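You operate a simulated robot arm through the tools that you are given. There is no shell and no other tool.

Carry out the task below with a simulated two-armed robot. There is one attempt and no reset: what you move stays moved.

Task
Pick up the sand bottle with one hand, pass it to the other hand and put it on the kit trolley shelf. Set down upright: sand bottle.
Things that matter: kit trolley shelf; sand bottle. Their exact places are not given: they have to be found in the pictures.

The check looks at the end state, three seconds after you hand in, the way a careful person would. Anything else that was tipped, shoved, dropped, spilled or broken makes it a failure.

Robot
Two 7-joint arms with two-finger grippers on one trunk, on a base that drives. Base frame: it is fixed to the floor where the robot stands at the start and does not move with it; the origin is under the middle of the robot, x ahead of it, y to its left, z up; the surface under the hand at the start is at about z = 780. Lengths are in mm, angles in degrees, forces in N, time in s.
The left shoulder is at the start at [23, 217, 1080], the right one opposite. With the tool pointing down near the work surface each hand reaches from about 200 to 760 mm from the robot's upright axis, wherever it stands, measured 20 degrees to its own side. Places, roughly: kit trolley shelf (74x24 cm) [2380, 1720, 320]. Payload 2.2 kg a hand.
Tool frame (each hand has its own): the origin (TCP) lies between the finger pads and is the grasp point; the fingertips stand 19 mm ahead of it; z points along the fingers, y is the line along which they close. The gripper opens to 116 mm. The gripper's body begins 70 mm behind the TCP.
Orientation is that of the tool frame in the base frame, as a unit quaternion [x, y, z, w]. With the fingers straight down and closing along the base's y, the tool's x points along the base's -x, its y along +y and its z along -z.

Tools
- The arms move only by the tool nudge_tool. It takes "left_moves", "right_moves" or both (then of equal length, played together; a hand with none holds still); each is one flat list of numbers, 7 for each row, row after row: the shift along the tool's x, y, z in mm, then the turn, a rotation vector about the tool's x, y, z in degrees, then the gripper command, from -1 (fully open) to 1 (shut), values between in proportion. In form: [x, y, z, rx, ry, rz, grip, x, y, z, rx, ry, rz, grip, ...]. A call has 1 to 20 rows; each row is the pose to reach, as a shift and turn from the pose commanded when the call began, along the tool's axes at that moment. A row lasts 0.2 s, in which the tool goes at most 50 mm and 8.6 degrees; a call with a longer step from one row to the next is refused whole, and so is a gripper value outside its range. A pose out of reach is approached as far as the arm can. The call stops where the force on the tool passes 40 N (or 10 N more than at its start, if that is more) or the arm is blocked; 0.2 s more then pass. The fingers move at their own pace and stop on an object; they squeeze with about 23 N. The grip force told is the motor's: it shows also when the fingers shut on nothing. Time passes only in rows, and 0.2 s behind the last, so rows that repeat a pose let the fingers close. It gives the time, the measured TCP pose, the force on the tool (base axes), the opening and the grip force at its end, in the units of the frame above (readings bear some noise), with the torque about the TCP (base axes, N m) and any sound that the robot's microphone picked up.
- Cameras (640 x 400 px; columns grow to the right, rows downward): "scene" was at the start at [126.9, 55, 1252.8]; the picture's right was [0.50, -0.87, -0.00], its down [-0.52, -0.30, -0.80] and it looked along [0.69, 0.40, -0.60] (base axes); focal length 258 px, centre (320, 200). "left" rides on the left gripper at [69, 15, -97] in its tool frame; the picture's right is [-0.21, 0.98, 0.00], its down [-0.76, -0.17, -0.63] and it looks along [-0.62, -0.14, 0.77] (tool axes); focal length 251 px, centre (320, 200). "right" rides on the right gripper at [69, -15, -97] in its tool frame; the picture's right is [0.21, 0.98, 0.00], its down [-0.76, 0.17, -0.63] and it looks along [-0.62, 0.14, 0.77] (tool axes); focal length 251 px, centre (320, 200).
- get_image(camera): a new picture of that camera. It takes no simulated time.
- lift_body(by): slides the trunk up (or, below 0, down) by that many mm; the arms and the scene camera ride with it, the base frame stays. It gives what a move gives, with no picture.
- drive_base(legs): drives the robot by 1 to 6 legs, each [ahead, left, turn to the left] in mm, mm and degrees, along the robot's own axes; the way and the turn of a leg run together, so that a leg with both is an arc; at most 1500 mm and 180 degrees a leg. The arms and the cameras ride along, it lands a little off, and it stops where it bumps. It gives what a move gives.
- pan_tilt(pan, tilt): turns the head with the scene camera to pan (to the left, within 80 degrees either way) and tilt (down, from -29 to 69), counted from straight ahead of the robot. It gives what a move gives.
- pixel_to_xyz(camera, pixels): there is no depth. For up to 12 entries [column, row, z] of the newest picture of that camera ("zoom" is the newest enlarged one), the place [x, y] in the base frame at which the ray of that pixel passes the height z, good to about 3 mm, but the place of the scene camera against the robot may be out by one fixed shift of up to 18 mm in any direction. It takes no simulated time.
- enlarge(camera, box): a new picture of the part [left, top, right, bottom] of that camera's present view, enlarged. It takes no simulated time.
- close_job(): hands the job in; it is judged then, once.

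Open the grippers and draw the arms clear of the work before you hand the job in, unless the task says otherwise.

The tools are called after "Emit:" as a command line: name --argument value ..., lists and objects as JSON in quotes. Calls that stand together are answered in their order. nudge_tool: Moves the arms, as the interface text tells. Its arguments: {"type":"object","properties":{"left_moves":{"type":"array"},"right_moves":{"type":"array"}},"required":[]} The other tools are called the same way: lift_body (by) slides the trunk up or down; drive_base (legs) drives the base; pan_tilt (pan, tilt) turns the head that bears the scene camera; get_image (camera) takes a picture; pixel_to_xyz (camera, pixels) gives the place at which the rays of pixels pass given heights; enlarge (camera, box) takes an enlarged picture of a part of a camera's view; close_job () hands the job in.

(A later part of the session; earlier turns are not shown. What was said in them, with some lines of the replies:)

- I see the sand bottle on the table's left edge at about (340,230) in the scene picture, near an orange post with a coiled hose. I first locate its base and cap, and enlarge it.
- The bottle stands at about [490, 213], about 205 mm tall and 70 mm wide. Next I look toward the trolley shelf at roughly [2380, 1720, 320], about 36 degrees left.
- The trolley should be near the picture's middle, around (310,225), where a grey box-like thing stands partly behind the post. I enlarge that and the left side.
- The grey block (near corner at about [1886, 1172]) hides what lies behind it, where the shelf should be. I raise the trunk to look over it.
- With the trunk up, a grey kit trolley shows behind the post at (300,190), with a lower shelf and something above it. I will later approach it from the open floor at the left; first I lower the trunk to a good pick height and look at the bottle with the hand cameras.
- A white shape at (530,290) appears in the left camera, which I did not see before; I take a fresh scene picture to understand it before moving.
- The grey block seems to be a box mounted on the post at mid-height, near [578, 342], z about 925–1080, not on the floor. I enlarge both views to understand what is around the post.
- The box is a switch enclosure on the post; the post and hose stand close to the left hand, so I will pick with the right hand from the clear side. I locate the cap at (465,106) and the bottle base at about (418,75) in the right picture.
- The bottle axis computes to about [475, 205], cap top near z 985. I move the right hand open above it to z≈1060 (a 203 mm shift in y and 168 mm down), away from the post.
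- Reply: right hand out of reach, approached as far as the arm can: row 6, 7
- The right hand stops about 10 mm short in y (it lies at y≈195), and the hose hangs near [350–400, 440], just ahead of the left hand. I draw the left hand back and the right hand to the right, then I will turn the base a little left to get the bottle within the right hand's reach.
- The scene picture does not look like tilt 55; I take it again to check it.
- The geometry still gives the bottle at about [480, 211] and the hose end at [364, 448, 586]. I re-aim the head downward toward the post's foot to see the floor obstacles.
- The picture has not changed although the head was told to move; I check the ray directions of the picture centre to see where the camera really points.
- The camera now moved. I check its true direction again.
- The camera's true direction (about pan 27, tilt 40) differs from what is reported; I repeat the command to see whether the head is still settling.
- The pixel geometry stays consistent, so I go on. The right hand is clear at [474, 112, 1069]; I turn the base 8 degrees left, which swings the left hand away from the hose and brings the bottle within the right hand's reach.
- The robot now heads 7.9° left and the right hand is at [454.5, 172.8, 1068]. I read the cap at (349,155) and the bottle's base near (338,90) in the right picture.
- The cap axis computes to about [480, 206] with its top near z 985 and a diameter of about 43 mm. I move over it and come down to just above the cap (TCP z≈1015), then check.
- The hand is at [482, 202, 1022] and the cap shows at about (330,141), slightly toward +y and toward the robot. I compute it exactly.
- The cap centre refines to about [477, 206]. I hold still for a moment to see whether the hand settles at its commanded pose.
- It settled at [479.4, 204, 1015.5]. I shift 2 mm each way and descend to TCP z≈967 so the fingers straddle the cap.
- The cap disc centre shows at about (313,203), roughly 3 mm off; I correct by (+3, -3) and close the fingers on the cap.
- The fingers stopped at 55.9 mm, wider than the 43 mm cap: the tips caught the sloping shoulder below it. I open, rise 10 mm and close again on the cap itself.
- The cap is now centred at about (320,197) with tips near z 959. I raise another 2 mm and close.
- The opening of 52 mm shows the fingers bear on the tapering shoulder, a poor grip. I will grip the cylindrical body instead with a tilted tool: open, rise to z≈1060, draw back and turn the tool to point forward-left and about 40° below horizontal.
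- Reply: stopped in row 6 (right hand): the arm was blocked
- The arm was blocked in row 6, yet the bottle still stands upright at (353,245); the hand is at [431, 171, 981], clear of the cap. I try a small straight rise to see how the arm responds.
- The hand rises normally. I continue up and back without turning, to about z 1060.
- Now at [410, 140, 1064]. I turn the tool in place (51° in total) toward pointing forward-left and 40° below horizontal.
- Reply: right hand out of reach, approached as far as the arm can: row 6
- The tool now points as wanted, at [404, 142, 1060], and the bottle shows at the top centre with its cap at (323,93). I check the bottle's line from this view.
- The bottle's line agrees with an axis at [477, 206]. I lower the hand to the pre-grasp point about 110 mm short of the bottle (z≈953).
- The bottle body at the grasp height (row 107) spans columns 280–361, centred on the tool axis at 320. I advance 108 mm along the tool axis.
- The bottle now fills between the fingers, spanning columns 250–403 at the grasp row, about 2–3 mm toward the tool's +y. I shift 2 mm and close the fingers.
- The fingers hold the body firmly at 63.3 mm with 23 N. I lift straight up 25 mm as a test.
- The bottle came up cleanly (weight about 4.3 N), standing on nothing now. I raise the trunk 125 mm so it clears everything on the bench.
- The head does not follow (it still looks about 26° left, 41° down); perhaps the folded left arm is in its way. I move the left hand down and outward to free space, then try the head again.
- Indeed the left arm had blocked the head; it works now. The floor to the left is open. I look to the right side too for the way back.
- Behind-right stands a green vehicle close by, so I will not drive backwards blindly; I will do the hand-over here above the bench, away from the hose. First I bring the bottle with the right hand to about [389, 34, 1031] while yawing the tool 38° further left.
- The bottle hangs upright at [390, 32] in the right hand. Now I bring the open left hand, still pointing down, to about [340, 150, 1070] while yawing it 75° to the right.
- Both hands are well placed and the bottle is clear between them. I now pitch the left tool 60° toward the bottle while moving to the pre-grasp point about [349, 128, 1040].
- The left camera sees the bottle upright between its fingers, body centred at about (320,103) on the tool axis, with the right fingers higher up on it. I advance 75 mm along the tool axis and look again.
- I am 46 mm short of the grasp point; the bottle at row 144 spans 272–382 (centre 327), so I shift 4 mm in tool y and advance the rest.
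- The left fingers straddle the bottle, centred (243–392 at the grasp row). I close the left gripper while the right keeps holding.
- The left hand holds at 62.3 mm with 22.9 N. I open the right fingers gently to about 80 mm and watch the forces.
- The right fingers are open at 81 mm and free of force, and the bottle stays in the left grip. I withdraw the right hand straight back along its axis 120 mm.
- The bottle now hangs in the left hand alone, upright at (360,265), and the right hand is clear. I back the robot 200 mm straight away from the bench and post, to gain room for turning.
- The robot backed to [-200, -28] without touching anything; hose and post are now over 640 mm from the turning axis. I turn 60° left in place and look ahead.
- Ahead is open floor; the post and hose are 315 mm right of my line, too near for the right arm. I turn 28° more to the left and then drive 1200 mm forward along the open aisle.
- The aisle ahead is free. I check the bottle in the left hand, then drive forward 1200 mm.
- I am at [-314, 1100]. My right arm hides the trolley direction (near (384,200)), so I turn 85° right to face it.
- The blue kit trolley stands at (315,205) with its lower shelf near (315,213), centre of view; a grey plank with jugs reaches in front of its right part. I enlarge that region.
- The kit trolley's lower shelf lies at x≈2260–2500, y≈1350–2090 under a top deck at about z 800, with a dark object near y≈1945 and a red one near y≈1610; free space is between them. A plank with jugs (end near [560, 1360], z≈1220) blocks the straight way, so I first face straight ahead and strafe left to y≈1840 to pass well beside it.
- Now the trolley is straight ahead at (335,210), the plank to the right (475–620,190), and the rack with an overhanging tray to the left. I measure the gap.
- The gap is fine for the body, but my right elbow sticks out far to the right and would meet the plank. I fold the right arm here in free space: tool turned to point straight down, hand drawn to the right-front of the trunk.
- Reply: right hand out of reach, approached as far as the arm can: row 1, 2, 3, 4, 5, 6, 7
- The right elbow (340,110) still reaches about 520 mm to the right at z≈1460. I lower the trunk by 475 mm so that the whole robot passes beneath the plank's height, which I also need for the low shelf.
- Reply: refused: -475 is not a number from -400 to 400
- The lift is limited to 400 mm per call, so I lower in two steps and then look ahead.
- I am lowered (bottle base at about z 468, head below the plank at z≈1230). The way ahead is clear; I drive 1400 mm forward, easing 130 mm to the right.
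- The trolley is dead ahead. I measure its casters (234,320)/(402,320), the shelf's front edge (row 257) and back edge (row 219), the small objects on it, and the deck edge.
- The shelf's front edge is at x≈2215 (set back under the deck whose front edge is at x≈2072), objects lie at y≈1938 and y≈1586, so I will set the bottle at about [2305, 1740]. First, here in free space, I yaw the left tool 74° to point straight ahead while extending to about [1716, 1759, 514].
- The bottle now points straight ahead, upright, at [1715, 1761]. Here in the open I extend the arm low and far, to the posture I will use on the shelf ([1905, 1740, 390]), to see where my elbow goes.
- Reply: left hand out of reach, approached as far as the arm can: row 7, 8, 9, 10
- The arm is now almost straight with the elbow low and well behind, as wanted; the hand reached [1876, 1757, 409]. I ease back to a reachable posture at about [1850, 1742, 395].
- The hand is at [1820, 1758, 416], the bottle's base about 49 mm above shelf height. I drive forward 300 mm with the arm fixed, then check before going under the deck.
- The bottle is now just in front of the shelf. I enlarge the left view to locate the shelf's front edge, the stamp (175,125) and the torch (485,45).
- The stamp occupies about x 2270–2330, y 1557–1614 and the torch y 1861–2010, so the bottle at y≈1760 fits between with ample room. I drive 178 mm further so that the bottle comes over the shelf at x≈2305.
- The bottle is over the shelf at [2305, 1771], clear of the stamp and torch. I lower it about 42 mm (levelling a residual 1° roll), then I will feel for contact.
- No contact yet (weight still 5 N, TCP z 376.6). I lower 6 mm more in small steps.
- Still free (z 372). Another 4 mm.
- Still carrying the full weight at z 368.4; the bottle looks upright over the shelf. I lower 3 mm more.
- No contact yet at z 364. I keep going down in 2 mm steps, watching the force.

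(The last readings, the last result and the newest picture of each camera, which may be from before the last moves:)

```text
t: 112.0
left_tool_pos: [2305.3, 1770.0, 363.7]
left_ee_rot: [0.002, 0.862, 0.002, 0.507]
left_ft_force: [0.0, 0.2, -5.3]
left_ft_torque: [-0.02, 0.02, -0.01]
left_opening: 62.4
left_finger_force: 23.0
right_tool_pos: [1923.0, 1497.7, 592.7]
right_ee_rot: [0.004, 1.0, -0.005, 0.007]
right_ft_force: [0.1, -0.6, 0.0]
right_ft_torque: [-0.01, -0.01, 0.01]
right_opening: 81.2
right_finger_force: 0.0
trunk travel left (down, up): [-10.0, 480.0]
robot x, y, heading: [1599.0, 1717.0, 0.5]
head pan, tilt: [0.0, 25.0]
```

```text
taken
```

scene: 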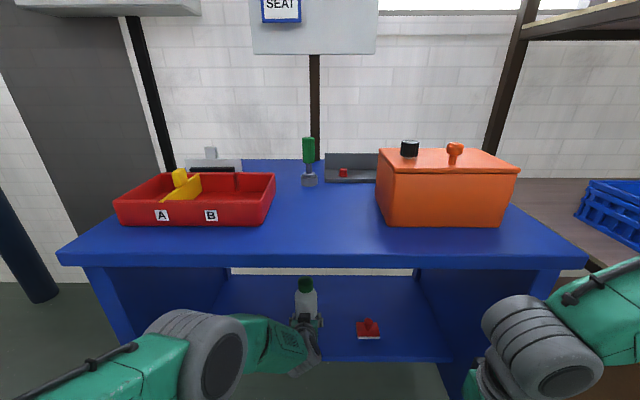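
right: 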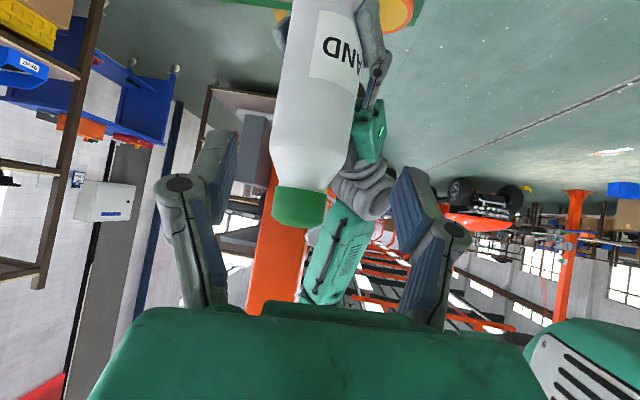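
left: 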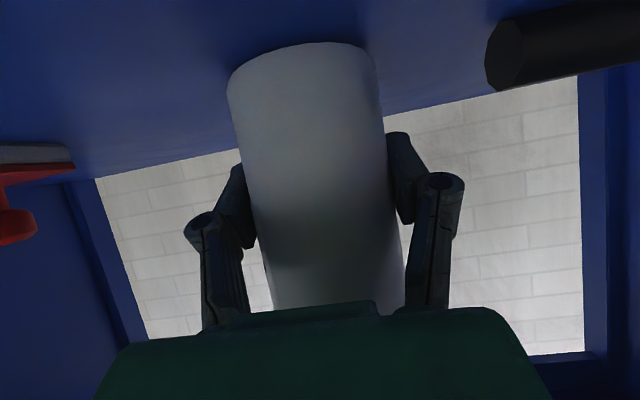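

I check the shelf's true height by viewing the same stamp corner (now at about (73,160)) from this lower pose.

Emit:
pixel_to_xyz --camera "left" --pixels '[[73, 163, 330], [73, 163, 322], [73, 163, 314], [488, 60, 330], [488, 60, 320], [488, 60, 310], [300, 45, 310], [300, 45, 320]]'

Emit:
enlarge --camera "left" --box '[0, 100, 160, 260]'

```text
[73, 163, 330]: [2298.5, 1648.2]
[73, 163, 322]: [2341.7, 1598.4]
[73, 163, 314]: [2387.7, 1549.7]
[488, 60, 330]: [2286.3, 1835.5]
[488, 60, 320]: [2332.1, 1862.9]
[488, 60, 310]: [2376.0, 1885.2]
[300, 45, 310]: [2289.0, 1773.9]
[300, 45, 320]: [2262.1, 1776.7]
```

```text
2.50 times, centred on (80, 180) of left
```

zoom: 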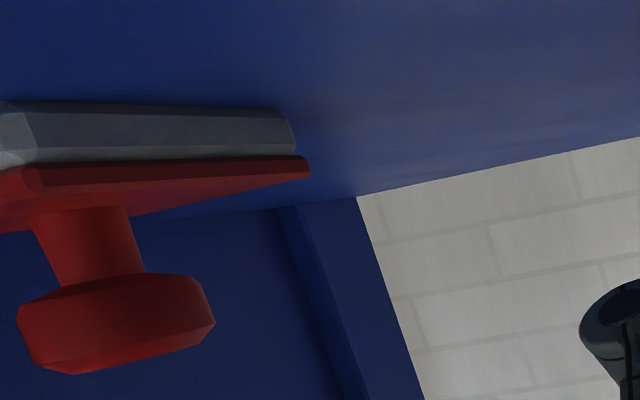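

Triangulating the stamp's foot gives a shelf height near z 305–311, so about 8 mm remain. I continue down gently.

Emit:
nudge_tool --left_moves '[0.87, 0, 0.49, 0, 0, 0, 1, 1.75, 0, 0.98, 0, 0, 0, 1, 2.62, 0, 1.47, 0, 0, 0, 1, 3.5, 0, 1.96, 0, 0, 0, 1, 3.5, 0, 1.96, 0, 0, 0, 1]'

```text
t: 113.2
left_tool_pos: [2304.0, 1768.3, 360.6]
left_ee_rot: [0.001, 0.862, 0.002, 0.506]
left_ft_force: [-1.0, -0.8, 3.7]
left_ft_torque: [-0.08, 0.33, 0.03]
left_opening: 62.6
left_finger_force: 23.0
right_tool_pos: [1922.2, 1497.4, 593.0]
right_ee_rot: [0.004, 1.0, -0.004, 0.007]
right_ft_force: [0.2, -0.9, -0.3]
right_ft_torque: [-0.01, 0.03, -0.01]
right_opening: 81.3
right_finger_force: 0.0
trunk travel left (down, up): [-10.0, 480.0]
robot x, y, heading: [1607.4, 1718.5, 0.7]
head pan, tilt: [0.0, 25.0]
```

Contact: the force went from -5 N to +3.7 N at z 360.6, with a torque showing the near rim touches first (about 0.8° pitch). I level the tool by +0.8° about its y axis.

Emit:
nudge_tool --left_moves '[0, 0, 0, 0, 0.4, 0, 1, 0, 0, 0, 0, 0.8, 0, 1, 0, 0, 0, 0, 0.8, 0, 1]'

```text
t: 114.0
left_tool_pos: [2303.2, 1769.2, 361.3]
left_ee_rot: [0.001, 0.866, 0.003, 0.501]
left_ft_force: [3.4, -2.0, 6.7]
left_ft_torque: [-0.23, 0.14, 0.08]
left_opening: 62.5
left_finger_force: 23.7
right_tool_pos: [1922.4, 1497.7, 592.0]
right_ee_rot: [0.004, 1.0, -0.005, 0.008]
right_ft_force: [-0.7, 0.1, -0.3]
right_ft_torque: [0.0, 0.03, -0.01]
right_opening: 81.3
right_finger_force: 0.0
trunk travel left (down, up): [-10.0, 480.0]
robot x, y, heading: [1607.3, 1717.3, 0.7]
head pan, tilt: [0.0, 25.0]
```

The bottle now presses flat on the shelf (about 12 N). I release by opening the left fingers in steps.

Emit:
nudge_tool --left_moves '[0, 0, 0, 0, 0.8, 0, -0.1, 0, 0, 0, 0, 0.8, 0, -0.25, 0, 0, 0, 0, 0.8, 0, -0.45, 0, 0, 0, 0, 0.8, 0, -0.6, 0, 0, 0, 0, 0.8, 0, -0.6]'

Emit:
get_image --camera "left"

Emit:
enlarge --camera "scene" --box '[240, 260, 400, 380]'

```text
t: 115.2
left_tool_pos: [2304.1, 1770.3, 358.6]
left_ee_rot: [0.002, 0.869, 0.002, 0.494]
left_ft_force: [-0.6, -0.6, 0.4]
left_ft_torque: [-0.05, 0.0, 0.04]
left_opening: 92.7
left_finger_force: 0.0
right_tool_pos: [1922.8, 1497.8, 593.0]
right_ee_rot: [0.004, 1.0, -0.006, 0.007]
right_ft_force: [0.4, 0.8, 0.0]
right_ft_torque: [0.01, 0.03, 0.0]
right_opening: 81.3
right_finger_force: 0.1
trunk travel left (down, up): [-10.0, 480.0]
robot x, y, heading: [1606.9, 1721.0, 0.8]
head pan, tilt: [0.0, 25.0]
```

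```text
taken
```

left: 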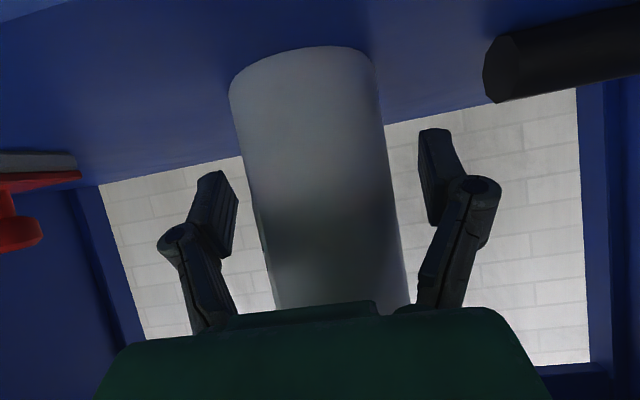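

```text
3.33 times, centred on (320, 320) of scene
```

zoom: 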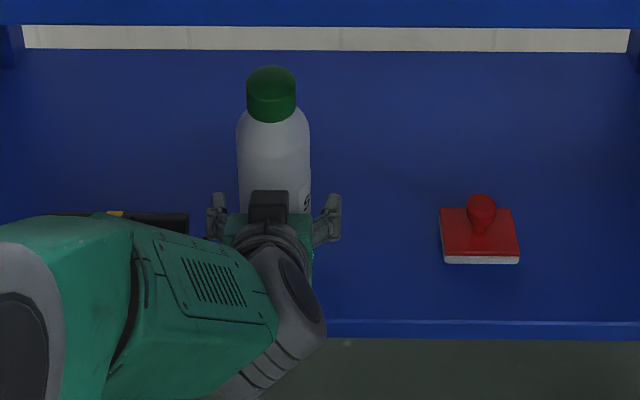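

The bottle stands free and upright with the fingers open at 93 mm. I open fully, centre by 3 mm and withdraw 65 mm back along the tool axis.

Emit:
nudge_tool --left_moves '[0, 0, 0, 0, 0, 0, -1, 0, -3, 0, 0, 0, 0, -1, 0, -3, -12, 0, 0, 0, -1, 0, -3, -26, 0, 0, 0, -1, 0, -3, -40, 0, 0, 0, -1, 0, -3, -54, 0, 0, 0, -1, 0, -3, -65, 0, 0, 0, -1, 0, -3, -65, 0, 0, 0, -1]'

Emit:
get_image --camera "left"

Emit:
get_image --camera "scene"

```text
t: 117.0
left_tool_pos: [2246.7, 1766.2, 393.5]
left_ee_rot: [0.001, 0.869, 0.003, 0.494]
left_ft_force: [-0.4, -0.3, -0.4]
left_ft_torque: [0.0, -0.03, 0.02]
left_opening: 116.0
left_finger_force: 0.1
right_tool_pos: [1923.4, 1497.0, 592.4]
right_ee_rot: [0.005, 1.0, -0.006, 0.006]
right_ft_force: [-0.2, 0.0, -0.4]
right_ft_torque: [0.02, -0.01, -0.02]
right_opening: 81.1
right_finger_force: 0.1
trunk travel left (down, up): [-10.0, 480.0]
robot x, y, heading: [1603.9, 1721.3, 0.7]
head pan, tilt: [0.0, 25.0]
```

```text
taken
```

left: 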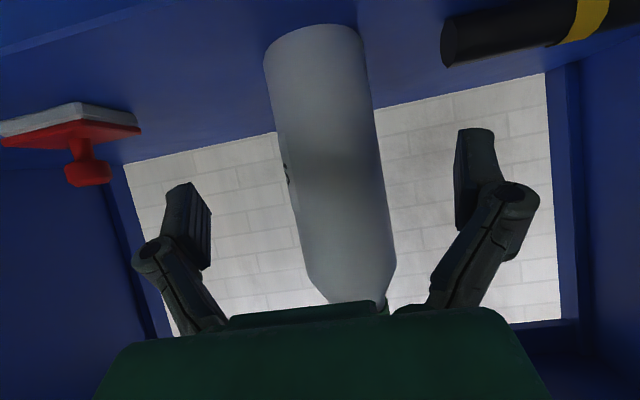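

```text
taken
```

scene: 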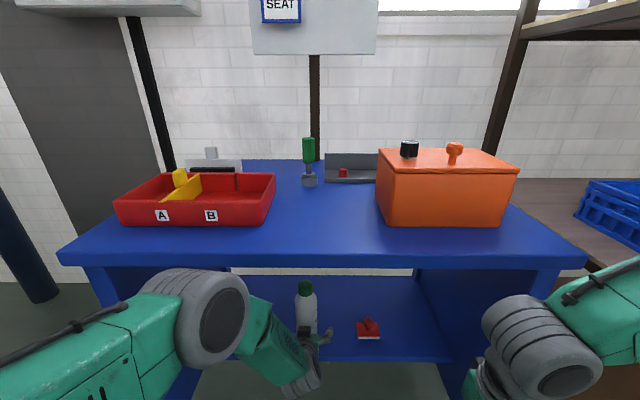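

The bottle stands upright on the shelf between stamp and torch, and the hand is clear. I measure the shelf's edges from the left camera to confirm the bottle sits well within it.

Emit:
pixel_to_xyz --camera "left" --pixels '[[440, 92, 312], [200, 150, 312], [60, 45, 312], [100, 25, 312], [310, 30, 312], [268, 50, 312], [360, 40, 312], [60, 32, 312]]'

Emit:
enlarge --camera "left" --box '[0, 0, 400, 240]'

Emit:
enlarge --camera "scene" --box '[180, 250, 480, 390]'

```text
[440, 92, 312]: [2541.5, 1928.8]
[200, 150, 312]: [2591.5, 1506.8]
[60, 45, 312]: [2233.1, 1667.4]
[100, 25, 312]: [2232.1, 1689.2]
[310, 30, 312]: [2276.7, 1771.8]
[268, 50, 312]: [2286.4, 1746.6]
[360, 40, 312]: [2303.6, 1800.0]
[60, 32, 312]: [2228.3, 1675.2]
```

```text
1.60 times, centred on (200, 120) of left
```

zoom: 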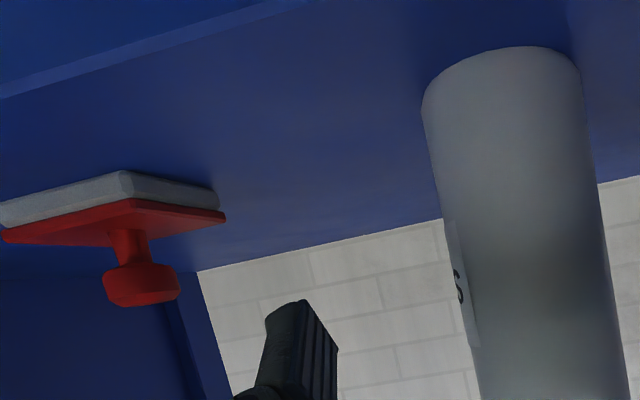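

```text
2.13 times, centred on (330, 320) of scene
```

zoom: 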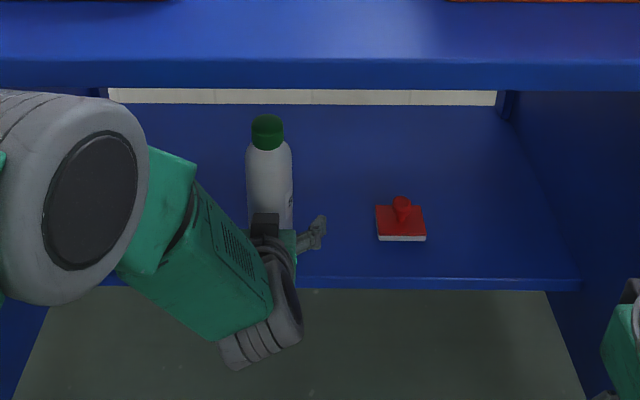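

The bottle's base lies about 48 mm inside the shelf's front edge, standing upright. I back the robot straight out 450 mm along the way it came in.

Emit:
drive_base --legs '[[-450, 0, 0]]'

Emit:
get_image --camera "scene"

Emit:
enlarge --camera "scene" --box '[200, 120, 440, 300]'

```text
t: 119.7
left_tool_pos: [1791.6, 1761.8, 394.0]
left_ee_rot: [-0.001, 0.869, 0.004, 0.495]
left_ft_force: [-0.4, 0.0, -0.3]
left_ft_torque: [0.01, 0.02, 0.01]
left_opening: 116.1
left_finger_force: 0.0
right_tool_pos: [1467.7, 1491.1, 593.2]
right_ee_rot: [0.002, 1.0, -0.005, 0.007]
right_ft_force: [0.4, -1.3, -0.3]
right_ft_torque: [0.0, 0.02, 0.0]
right_opening: 81.0
right_finger_force: 0.2
trunk travel left (down, up): [-10.0, 480.0]
robot x, y, heading: [1144.7, 1711.0, 1.0]
head pan, tilt: [0.0, 25.0]
```

```text
taken
```

scene: 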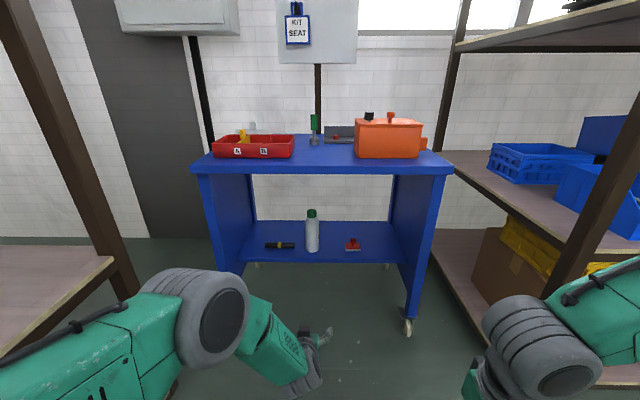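

```text
2.22 times, centred on (320, 210) of scene
```

zoom: 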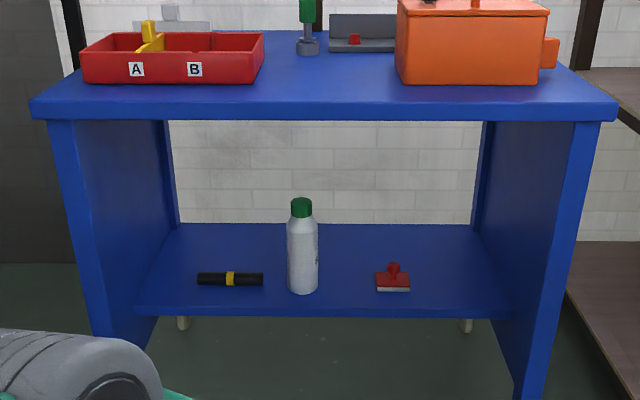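

The bottle stands upright on the shelf with the torch, stamp and everything on the deck undisturbed. I open the right gripper fully too, the arms being clear.

Emit:
nudge_tool --right_moves '[0, 0, 0, 0, 0, 0, -1, 0, 0, 0, 0, 0, 0, -1, 0, 0, 0, 0, 0, 0, -1]'

Emit:
enlarge --camera "scene" --box '[260, 190, 380, 270]'

```text
t: 120.5
left_tool_pos: [1789.5, 1763.2, 394.3]
left_ee_rot: [-0.001, 0.869, 0.004, 0.495]
left_ft_force: [0.6, 0.9, -0.2]
left_ft_torque: [0.04, -0.03, -0.01]
left_opening: 116.3
left_finger_force: 0.2
right_tool_pos: [1466.5, 1493.2, 594.2]
right_ee_rot: [0.002, 1.0, -0.006, 0.009]
right_ft_force: [0.1, 0.1, -0.7]
right_ft_torque: [0.03, -0.04, 0.05]
right_opening: 116.0
right_finger_force: 0.0
trunk travel left (down, up): [-10.0, 480.0]
robot x, y, heading: [1151.2, 1712.9, 1.0]
head pan, tilt: [0.0, 25.0]
```

```text
5.00 times, centred on (320, 230) of scene
```

zoom: 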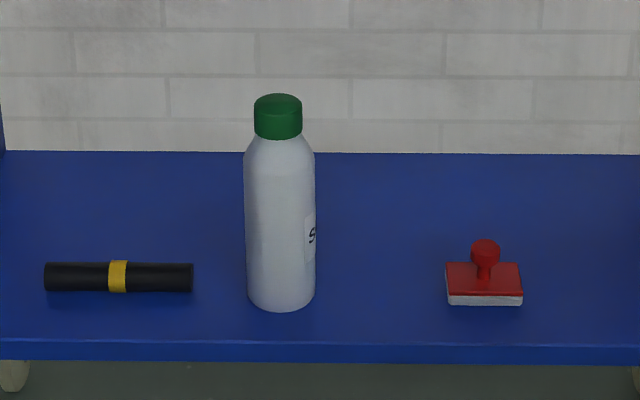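

The enlarged picture shows the sand bottle upright and stable on the shelf, both grippers open and the arms well clear. I hand the job in.

Emit:
close_job

```text
The job is handed in.
```

The sand bottle is standing upright on the kit trolley's lower shelf, and the job is handed in. I don't have the check's verdict.

- **Pick:** I picked the bottle up with the right hand. The first try, gripping the cap from above, closed on the sloping shoulder instead. I let go and took the bottle by its body.
- **Handover:** I passed it to the left hand above the bench, then drove around the post and under the overhanging plank to the trolley.
- **Placement:** The left hand set it down between the torch and the red stamp. It stands about 48 mm in from the shelf's front edge.
- **Surroundings:** The last pictures show the torch, the stamp and everything on the trolley's top deck undisturbed. I did not go back to look at the bench after leaving it, but saw nothing knocked over there.
- **End state:** Both grippers are open and the arms are clear of the trolley.
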